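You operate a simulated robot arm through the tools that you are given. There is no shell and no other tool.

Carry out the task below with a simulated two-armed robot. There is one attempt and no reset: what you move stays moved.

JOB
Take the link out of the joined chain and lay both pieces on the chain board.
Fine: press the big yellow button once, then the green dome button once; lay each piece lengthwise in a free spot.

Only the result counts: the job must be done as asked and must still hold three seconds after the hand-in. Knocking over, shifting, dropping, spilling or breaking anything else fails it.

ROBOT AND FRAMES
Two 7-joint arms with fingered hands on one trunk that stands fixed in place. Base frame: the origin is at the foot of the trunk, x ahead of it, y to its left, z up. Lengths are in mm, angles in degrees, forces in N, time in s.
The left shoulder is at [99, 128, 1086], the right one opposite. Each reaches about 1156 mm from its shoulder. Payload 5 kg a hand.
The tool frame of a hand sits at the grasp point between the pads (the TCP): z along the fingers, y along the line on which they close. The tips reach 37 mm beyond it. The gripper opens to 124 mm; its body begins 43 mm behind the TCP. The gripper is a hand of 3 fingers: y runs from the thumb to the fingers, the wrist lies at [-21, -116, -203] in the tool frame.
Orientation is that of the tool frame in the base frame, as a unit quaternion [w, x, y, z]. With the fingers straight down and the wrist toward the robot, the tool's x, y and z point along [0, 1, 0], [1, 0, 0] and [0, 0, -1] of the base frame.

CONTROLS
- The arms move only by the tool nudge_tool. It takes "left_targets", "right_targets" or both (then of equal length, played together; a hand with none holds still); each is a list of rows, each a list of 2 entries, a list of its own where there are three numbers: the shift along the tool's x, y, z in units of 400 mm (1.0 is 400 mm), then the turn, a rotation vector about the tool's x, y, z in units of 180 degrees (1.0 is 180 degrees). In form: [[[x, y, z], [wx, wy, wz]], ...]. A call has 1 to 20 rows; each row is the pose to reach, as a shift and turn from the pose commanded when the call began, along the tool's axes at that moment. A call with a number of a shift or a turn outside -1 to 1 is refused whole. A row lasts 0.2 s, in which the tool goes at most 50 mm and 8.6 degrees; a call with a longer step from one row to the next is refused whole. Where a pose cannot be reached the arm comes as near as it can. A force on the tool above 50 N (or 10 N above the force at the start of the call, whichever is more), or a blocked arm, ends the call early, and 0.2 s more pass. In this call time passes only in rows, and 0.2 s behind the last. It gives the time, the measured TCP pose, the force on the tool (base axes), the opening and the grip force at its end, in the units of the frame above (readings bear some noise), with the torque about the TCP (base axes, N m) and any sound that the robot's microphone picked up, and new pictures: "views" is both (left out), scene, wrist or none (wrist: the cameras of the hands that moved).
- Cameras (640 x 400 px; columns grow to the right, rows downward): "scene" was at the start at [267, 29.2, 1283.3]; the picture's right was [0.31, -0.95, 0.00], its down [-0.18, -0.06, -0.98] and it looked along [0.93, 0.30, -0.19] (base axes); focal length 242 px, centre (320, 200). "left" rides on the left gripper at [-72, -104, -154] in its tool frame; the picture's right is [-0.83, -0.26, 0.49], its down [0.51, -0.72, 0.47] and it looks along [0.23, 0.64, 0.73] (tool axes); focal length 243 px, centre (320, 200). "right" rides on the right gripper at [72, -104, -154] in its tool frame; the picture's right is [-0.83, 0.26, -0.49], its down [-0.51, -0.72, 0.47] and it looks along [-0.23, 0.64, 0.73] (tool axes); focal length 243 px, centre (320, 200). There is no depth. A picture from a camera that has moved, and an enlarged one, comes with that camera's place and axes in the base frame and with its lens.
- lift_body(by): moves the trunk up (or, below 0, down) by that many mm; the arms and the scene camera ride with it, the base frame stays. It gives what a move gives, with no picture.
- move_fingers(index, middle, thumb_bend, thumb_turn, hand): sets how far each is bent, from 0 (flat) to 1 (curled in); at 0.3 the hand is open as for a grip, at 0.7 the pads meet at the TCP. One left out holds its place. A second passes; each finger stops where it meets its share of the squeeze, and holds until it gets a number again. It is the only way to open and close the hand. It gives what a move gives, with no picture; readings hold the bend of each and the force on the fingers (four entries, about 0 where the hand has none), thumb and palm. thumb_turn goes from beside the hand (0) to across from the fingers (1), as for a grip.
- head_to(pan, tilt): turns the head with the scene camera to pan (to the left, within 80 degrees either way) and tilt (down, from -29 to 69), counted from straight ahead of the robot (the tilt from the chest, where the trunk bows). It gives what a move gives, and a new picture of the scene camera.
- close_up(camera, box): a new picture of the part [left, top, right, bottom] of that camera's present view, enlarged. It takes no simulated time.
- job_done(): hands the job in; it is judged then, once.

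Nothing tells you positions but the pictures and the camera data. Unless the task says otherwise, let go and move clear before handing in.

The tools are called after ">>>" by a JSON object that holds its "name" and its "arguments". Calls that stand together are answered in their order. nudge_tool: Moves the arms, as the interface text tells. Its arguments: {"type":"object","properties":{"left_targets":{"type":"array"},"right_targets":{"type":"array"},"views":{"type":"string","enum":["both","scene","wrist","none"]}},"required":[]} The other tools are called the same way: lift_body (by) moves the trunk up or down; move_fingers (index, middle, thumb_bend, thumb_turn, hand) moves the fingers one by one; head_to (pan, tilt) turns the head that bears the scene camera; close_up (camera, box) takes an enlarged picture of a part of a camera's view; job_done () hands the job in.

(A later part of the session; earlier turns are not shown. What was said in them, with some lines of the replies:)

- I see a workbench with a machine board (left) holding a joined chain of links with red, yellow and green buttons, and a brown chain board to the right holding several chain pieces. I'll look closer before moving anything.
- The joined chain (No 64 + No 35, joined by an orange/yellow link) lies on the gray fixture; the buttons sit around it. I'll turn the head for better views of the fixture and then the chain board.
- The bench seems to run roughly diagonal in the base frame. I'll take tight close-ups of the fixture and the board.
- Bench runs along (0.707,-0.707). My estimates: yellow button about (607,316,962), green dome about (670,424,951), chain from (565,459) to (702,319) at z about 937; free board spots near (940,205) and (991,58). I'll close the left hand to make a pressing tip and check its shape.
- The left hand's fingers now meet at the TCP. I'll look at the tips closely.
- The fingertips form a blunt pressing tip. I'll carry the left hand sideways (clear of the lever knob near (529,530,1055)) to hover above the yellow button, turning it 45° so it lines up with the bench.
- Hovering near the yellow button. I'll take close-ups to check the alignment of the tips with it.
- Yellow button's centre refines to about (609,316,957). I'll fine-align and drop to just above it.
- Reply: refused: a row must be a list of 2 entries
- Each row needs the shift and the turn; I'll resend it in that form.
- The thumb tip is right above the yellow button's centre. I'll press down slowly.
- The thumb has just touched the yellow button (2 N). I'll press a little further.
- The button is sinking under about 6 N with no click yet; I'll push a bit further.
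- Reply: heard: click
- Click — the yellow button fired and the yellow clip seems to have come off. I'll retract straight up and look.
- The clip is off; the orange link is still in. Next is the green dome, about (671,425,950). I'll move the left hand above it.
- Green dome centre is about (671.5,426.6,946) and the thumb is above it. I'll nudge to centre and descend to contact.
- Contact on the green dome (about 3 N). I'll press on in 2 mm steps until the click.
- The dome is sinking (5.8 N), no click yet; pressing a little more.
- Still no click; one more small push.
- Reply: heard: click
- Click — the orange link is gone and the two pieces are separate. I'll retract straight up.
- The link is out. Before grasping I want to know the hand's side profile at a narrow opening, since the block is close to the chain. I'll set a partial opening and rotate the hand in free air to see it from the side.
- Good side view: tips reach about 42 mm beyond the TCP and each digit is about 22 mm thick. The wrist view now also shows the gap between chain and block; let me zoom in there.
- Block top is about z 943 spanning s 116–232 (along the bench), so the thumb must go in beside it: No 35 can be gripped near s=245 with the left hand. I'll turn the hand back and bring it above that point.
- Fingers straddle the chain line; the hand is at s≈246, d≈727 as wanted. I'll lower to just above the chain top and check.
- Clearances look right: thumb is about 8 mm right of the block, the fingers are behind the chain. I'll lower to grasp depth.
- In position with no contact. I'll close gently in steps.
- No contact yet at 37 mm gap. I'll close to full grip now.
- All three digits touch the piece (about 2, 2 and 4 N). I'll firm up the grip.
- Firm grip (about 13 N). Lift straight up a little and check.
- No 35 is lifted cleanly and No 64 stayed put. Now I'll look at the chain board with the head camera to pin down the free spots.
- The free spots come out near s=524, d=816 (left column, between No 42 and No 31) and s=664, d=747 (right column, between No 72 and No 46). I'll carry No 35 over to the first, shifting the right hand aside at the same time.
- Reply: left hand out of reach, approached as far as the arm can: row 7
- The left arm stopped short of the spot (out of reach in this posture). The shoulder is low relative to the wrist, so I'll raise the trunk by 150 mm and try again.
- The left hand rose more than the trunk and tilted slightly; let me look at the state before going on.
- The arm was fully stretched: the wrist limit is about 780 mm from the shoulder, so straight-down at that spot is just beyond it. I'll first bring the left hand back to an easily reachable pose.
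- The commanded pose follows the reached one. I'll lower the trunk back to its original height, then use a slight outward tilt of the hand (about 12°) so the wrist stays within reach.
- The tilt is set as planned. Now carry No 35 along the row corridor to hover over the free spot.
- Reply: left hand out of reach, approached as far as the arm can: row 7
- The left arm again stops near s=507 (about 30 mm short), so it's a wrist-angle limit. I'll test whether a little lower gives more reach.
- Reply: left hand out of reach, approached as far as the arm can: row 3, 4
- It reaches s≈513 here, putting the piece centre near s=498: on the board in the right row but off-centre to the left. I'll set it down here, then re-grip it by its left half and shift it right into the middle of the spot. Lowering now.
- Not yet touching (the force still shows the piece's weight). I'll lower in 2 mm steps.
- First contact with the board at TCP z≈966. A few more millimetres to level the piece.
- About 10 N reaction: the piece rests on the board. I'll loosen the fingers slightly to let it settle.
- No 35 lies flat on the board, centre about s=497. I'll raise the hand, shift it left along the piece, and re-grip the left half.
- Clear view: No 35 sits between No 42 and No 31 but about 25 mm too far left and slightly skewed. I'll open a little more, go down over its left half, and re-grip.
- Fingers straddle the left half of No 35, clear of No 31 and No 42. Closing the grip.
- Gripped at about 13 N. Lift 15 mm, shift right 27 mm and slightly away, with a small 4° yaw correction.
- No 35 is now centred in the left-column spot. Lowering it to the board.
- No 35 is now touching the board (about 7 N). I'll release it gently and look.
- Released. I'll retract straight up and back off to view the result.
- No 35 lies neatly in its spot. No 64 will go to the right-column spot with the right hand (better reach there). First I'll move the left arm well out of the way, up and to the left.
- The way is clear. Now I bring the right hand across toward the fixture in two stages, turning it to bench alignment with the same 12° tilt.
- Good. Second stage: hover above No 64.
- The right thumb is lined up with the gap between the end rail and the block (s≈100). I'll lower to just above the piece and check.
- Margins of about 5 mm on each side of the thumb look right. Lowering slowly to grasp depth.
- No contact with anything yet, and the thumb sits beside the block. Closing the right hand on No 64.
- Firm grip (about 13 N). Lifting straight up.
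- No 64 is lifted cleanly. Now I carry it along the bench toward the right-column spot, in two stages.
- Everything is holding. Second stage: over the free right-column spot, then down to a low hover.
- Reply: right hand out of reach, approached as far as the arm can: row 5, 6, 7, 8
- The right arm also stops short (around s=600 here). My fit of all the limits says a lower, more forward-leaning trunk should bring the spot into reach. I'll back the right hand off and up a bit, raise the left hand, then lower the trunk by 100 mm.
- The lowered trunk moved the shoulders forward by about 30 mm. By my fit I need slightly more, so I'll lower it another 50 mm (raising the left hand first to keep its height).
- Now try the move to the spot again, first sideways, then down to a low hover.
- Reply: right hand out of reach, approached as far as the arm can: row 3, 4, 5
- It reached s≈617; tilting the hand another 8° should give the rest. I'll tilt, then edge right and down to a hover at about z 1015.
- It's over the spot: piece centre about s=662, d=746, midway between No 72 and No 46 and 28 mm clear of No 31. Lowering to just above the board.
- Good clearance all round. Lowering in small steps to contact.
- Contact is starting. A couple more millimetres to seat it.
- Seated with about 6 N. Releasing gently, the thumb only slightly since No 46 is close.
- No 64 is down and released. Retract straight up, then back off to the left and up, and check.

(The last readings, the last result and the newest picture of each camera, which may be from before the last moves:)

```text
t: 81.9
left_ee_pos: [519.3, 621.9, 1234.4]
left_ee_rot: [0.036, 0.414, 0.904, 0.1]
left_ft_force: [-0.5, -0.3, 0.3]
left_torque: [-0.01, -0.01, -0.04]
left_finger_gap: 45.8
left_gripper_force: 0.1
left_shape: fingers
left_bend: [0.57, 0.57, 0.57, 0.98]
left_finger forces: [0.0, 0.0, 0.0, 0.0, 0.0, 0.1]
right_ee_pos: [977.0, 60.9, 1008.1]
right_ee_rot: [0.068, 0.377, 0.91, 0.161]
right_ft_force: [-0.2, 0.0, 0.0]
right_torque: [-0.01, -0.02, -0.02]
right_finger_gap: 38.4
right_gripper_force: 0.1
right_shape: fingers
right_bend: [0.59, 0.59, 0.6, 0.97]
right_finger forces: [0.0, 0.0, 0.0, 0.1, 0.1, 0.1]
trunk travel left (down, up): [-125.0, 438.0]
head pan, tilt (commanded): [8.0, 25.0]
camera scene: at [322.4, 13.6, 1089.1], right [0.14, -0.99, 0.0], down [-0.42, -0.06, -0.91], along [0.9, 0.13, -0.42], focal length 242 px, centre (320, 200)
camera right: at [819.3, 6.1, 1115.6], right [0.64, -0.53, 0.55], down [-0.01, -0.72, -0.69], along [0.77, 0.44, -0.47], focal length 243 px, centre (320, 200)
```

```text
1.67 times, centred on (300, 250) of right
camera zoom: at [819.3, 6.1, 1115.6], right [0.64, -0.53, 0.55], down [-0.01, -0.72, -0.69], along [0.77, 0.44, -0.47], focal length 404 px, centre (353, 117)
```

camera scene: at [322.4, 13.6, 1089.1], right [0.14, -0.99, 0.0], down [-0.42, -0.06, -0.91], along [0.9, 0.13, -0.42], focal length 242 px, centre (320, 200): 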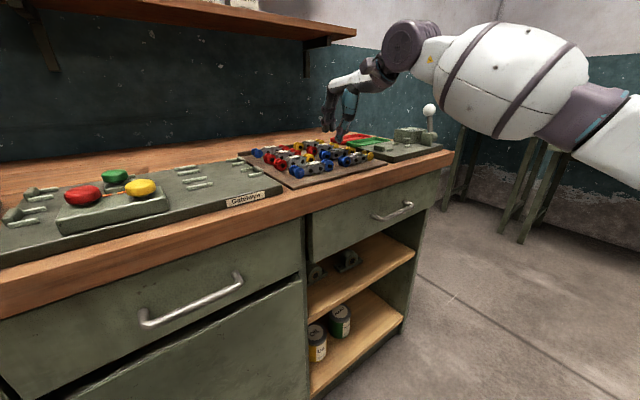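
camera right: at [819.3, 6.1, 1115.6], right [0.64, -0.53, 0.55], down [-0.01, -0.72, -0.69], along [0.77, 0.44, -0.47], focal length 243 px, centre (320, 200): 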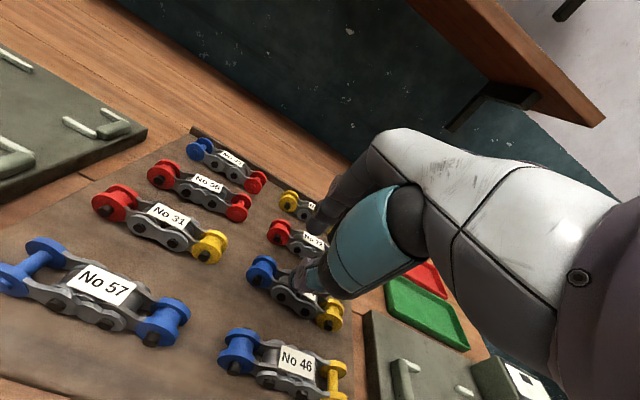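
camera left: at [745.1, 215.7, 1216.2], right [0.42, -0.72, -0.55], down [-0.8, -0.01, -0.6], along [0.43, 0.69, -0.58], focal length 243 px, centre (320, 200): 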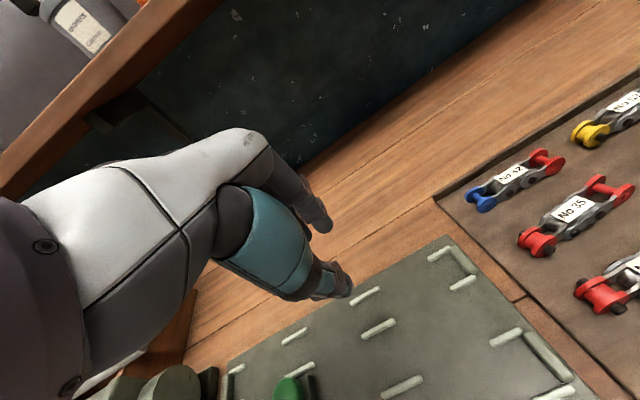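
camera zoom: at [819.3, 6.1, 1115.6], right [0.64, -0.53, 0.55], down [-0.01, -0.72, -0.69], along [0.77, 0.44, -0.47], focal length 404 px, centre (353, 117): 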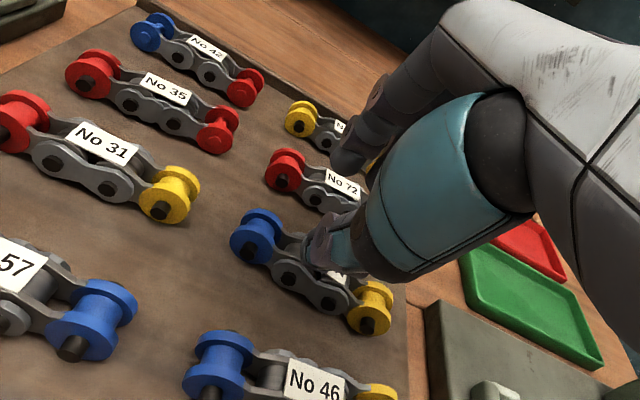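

No 64 lies in its spot between No 72 and No 46. Now I back the right hand away up and toward the robot and inspect.

>>> {"name": "nudge_tool", "arguments": {"right_targets": [[[0.05, -0.045, -0.096], [0, 0, 0]], [[0.1, -0.09, -0.192], [0, 0, 0]], [[0.125, -0.153, -0.275], [0, 0, 0]], [[0.15, -0.216, -0.358], [0, 0, 0]], [[0.175, -0.279, -0.441], [0, 0, 0]], [[0.2, -0.3415, -0.5235], [0, 0, 0]]], "views": "both"}}

>>> {"name": "lift_body", "arguments": {"by": 150}}

>>> {"name": "head_to", "arguments": {"pan": 12, "tilt": 35}}

>>> {"name": "close_up", "arguments": {"camera": "scene", "box": [230, 90, 410, 220]}}

>>> {"name": "close_up", "arguments": {"camera": "right", "box": [60, 100, 440, 380]}}

```text
t: 83.3
left_ee_pos: [519.2, 621.2, 1234.7]
left_ee_rot: [0.037, 0.413, 0.904, 0.099]
left_ft_force: [-0.6, -0.7, -0.2]
left_torque: [0.02, -0.01, -0.01]
left_finger_gap: 45.6
left_gripper_force: 0.1
left_shape: fingers
left_bend: [0.57, 0.57, 0.57, 0.98]
left_finger forces: [0.0, 0.1, 0.1, 0.0, 0.0, 0.0]
right_ee_pos: [779.3, -26.4, 1158.8]
right_ee_rot: [0.067, 0.376, 0.91, 0.161]
right_ft_force: [-0.3, -0.1, -0.2]
right_torque: [-0.03, -0.03, -0.01]
right_finger_gap: 38.6
right_gripper_force: 0.0
right_shape: fingers
right_bend: [0.59, 0.59, 0.6, 0.97]
right_finger forces: [0.0, 0.1, 0.0, 0.1, 0.0, 0.0]
trunk travel left (down, up): [-125.0, 438.0]
head pan, tilt (commanded): [8.0, 25.0]
camera scene: at [322.5, 13.2, 1089.1], right [0.14, -0.99, 0.0], down [-0.42, -0.06, -0.91], along [0.9, 0.13, -0.42], focal length 242 px, centre (320, 200)
camera right: at [621.1, -80.2, 1266.1], right [0.64, -0.53, 0.55], down [-0.01, -0.72, -0.69], along [0.77, 0.44, -0.47], focal length 243 px, centre (320, 200)
```

scene: 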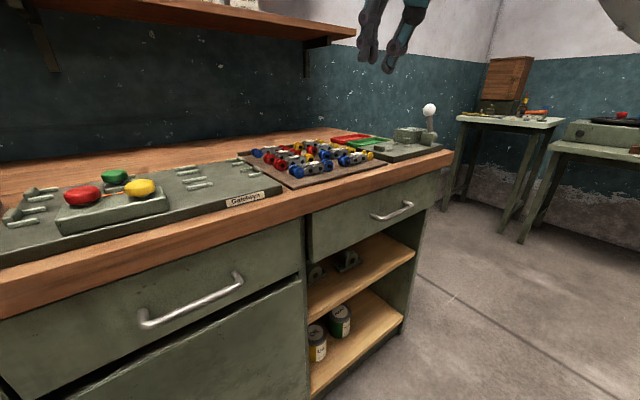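
right: 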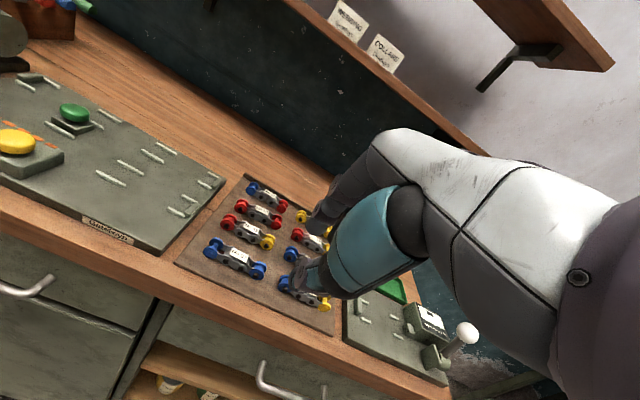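

```text
t: 85.1
left_ee_pos: [521.8, 620.3, 1383.3]
left_ee_rot: [0.035, 0.413, 0.905, 0.098]
left_ft_force: [0.5, 0.5, 0.0]
left_torque: [-0.01, -0.01, 0.02]
left_finger_gap: 45.6
left_gripper_force: 0.1
left_shape: fingers
left_bend: [0.57, 0.57, 0.57, 0.98]
left_finger forces: [0.0, 0.0, 0.0, 0.1, 0.1, 0.1]
right_ee_pos: [781.1, -25.8, 1306.0]
right_ee_rot: [0.066, 0.377, 0.91, 0.159]
right_ft_force: [0.6, 0.6, 0.1]
right_torque: [-0.02, -0.01, 0.0]
right_finger_gap: 38.8
right_gripper_force: 0.1
right_shape: fingers
right_bend: [0.59, 0.59, 0.6, 0.97]
right_finger forces: [0.1, 0.0, 0.0, 0.0, 0.0, 0.0]
trunk travel left (down, up): [-275.0, 288.0]
head pan, tilt (commanded): [8.0, 25.0]
```

```text
t: 85.8
left_ee_pos: [521.5, 620.6, 1383.6]
left_ee_rot: [0.036, 0.413, 0.904, 0.099]
left_ft_force: [-0.2, -0.3, -0.6]
left_torque: [0.01, -0.02, 0.03]
left_finger_gap: 45.7
left_gripper_force: 0.1
left_shape: fingers
left_bend: [0.57, 0.57, 0.57, 0.98]
left_finger forces: [0.0, 0.0, 0.0, 0.1, 0.1, 0.1]
right_ee_pos: [780.0, -25.7, 1306.9]
right_ee_rot: [0.067, 0.377, 0.91, 0.16]
right_ft_force: [0.2, -0.1, 0.8]
right_torque: [-0.01, -0.03, 0.01]
right_finger_gap: 38.3
right_gripper_force: 0.0
right_shape: fingers
right_bend: [0.59, 0.59, 0.6, 0.97]
right_finger forces: [0.0, 0.0, 0.1, 0.0, 0.0, 0.0]
trunk travel left (down, up): [-275.0, 288.0]
head pan, tilt (commanded): [12.0, 35.0]
camera scene: at [264.6, 18.8, 1245.1], right [0.21, -0.98, 0.0], down [-0.56, -0.12, -0.82], along [0.8, 0.17, -0.57], focal length 242 px, centre (320, 200)
```

scene: 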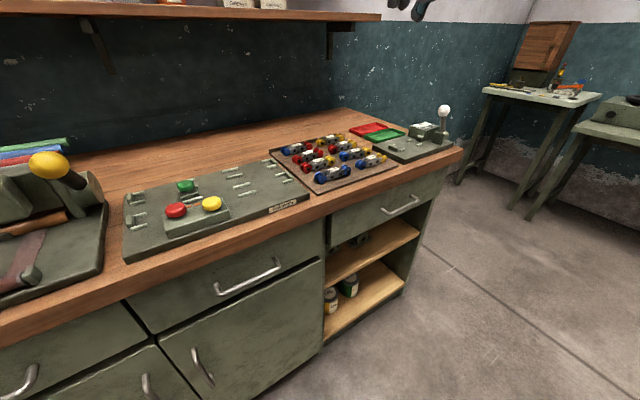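

```text
3.08 times, centred on (320, 155) of scene
camera zoom: at [264.6, 18.8, 1245.1], right [0.21, -0.98, 0.0], down [-0.56, -0.12, -0.82], along [0.8, 0.17, -0.57], focal length 746 px, centre (320, 338)
```

zoom: 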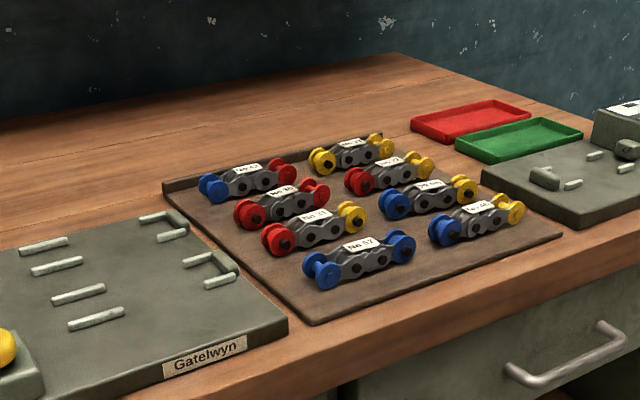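

```text
1.43 times, centred on (250, 240) of right
camera zoom: at [623.0, -79.9, 1414.5], right [0.64, -0.53, 0.55], down [-0.01, -0.72, -0.69], along [0.77, 0.44, -0.47], focal length 347 px, centre (420, 143)
```

zoom: 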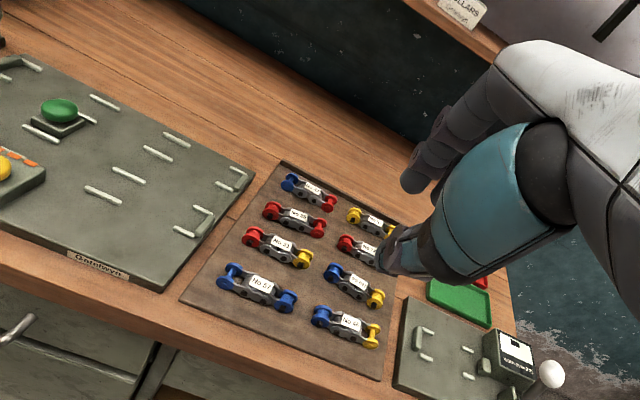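

Both pieces now fill the two free spots in the grid. I'll check the fixture and board once more up close.

>>> {"name": "close_up", "arguments": {"camera": "scene", "box": [270, 125, 400, 200]}}

>>> {"name": "close_up", "arguments": {"camera": "scene", "box": [110, 140, 310, 270]}}

>>> {"name": "close_up", "arguments": {"camera": "right", "box": [180, 190, 360, 330]}}

>>> {"name": "close_up", "arguments": {"camera": "left", "box": [250, 150, 640, 400]}}

```text
4.92 times, centred on (335, 162) of scene
camera zoom: at [264.6, 18.8, 1245.1], right [0.21, -0.98, 0.0], down [-0.56, -0.12, -0.82], along [0.8, 0.17, -0.57], focal length 1193 px, centre (246, 385)
```

zoom: 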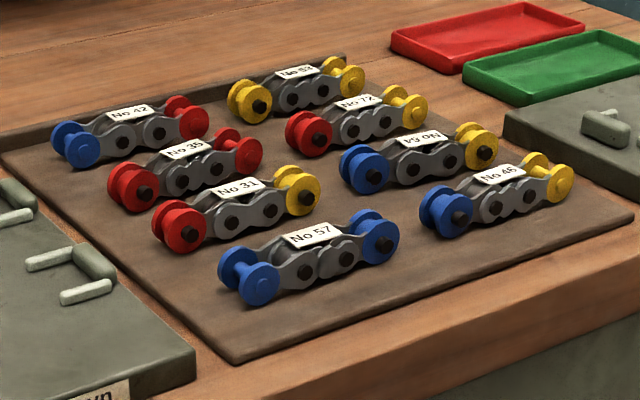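

```text
3.08 times, centred on (210, 205) of scene
camera zoom: at [264.6, 18.8, 1245.1], right [0.21, -0.98, 0.0], down [-0.56, -0.12, -0.82], along [0.8, 0.17, -0.57], focal length 746 px, centre (658, 185)
```

zoom: 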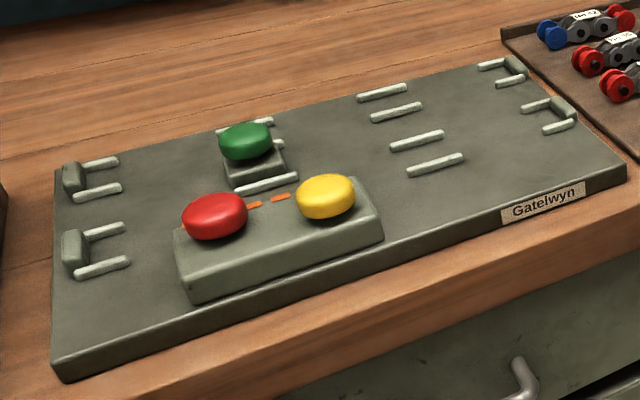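

```text
2.86 times, centred on (270, 260) of right
camera zoom: at [623.0, -79.9, 1414.5], right [0.64, -0.53, 0.55], down [-0.01, -0.72, -0.69], along [0.77, 0.44, -0.47], focal length 693 px, centre (463, 29)
```

zoom: 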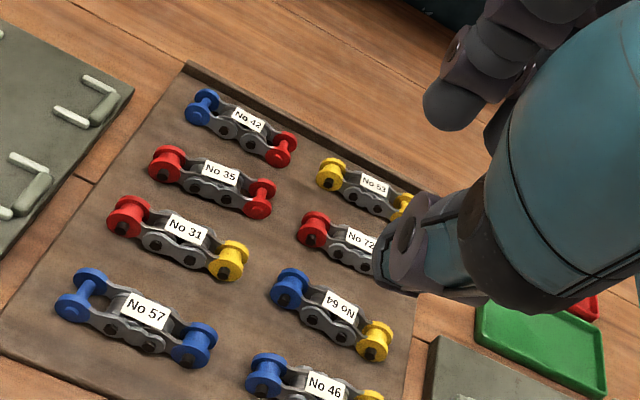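

```text
1.60 times, centred on (445, 275) of left
camera zoom: at [469.7, 476.5, 1511.5], right [0.42, -0.72, -0.55], down [-0.8, -0.01, -0.6], along [0.43, 0.69, -0.58], focal length 388 px, centre (120, 80)
```

zoom: 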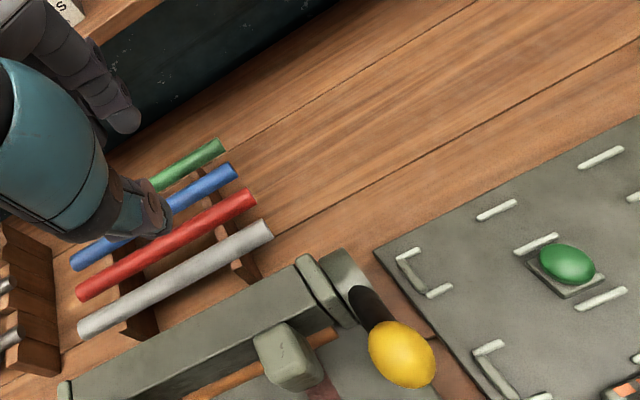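

Both buttons clicked once, first yellow and then green. The link is out and the fixture is empty. No 35 and No 64 each lie flat and lengthwise in their own spot on the chain board. The other pieces look undisturbed and both hands are clear, so I'm handing in.

>>> {"name": "job_done", "arguments": {}}

```text
The job is handed in.
```

I took the link out of the joined chain and laid both pieces on the chain board. The job is handed in; I haven't seen the verdict.

- **Buttons:** I pressed the big yellow button once and then the green dome once. Each gave one click. The yellow clip came off after the first press and the orange link was gone after the second.
- **No 35:** It lies flat and lengthwise in the left-column spot between No 42 and No 31. I first set it down about 25 mm too far left on the board, then re-gripped it and moved it into the spot.
- **No 64:** It lies flat and lengthwise in the right-column spot between No 72 and No 46. Its label reads upside down compared with the others, because that is how it lay in the fixture. I did not turn it round.

In the last pictures the fixture was empty, the other pieces had not visibly moved, and both hands were clear.
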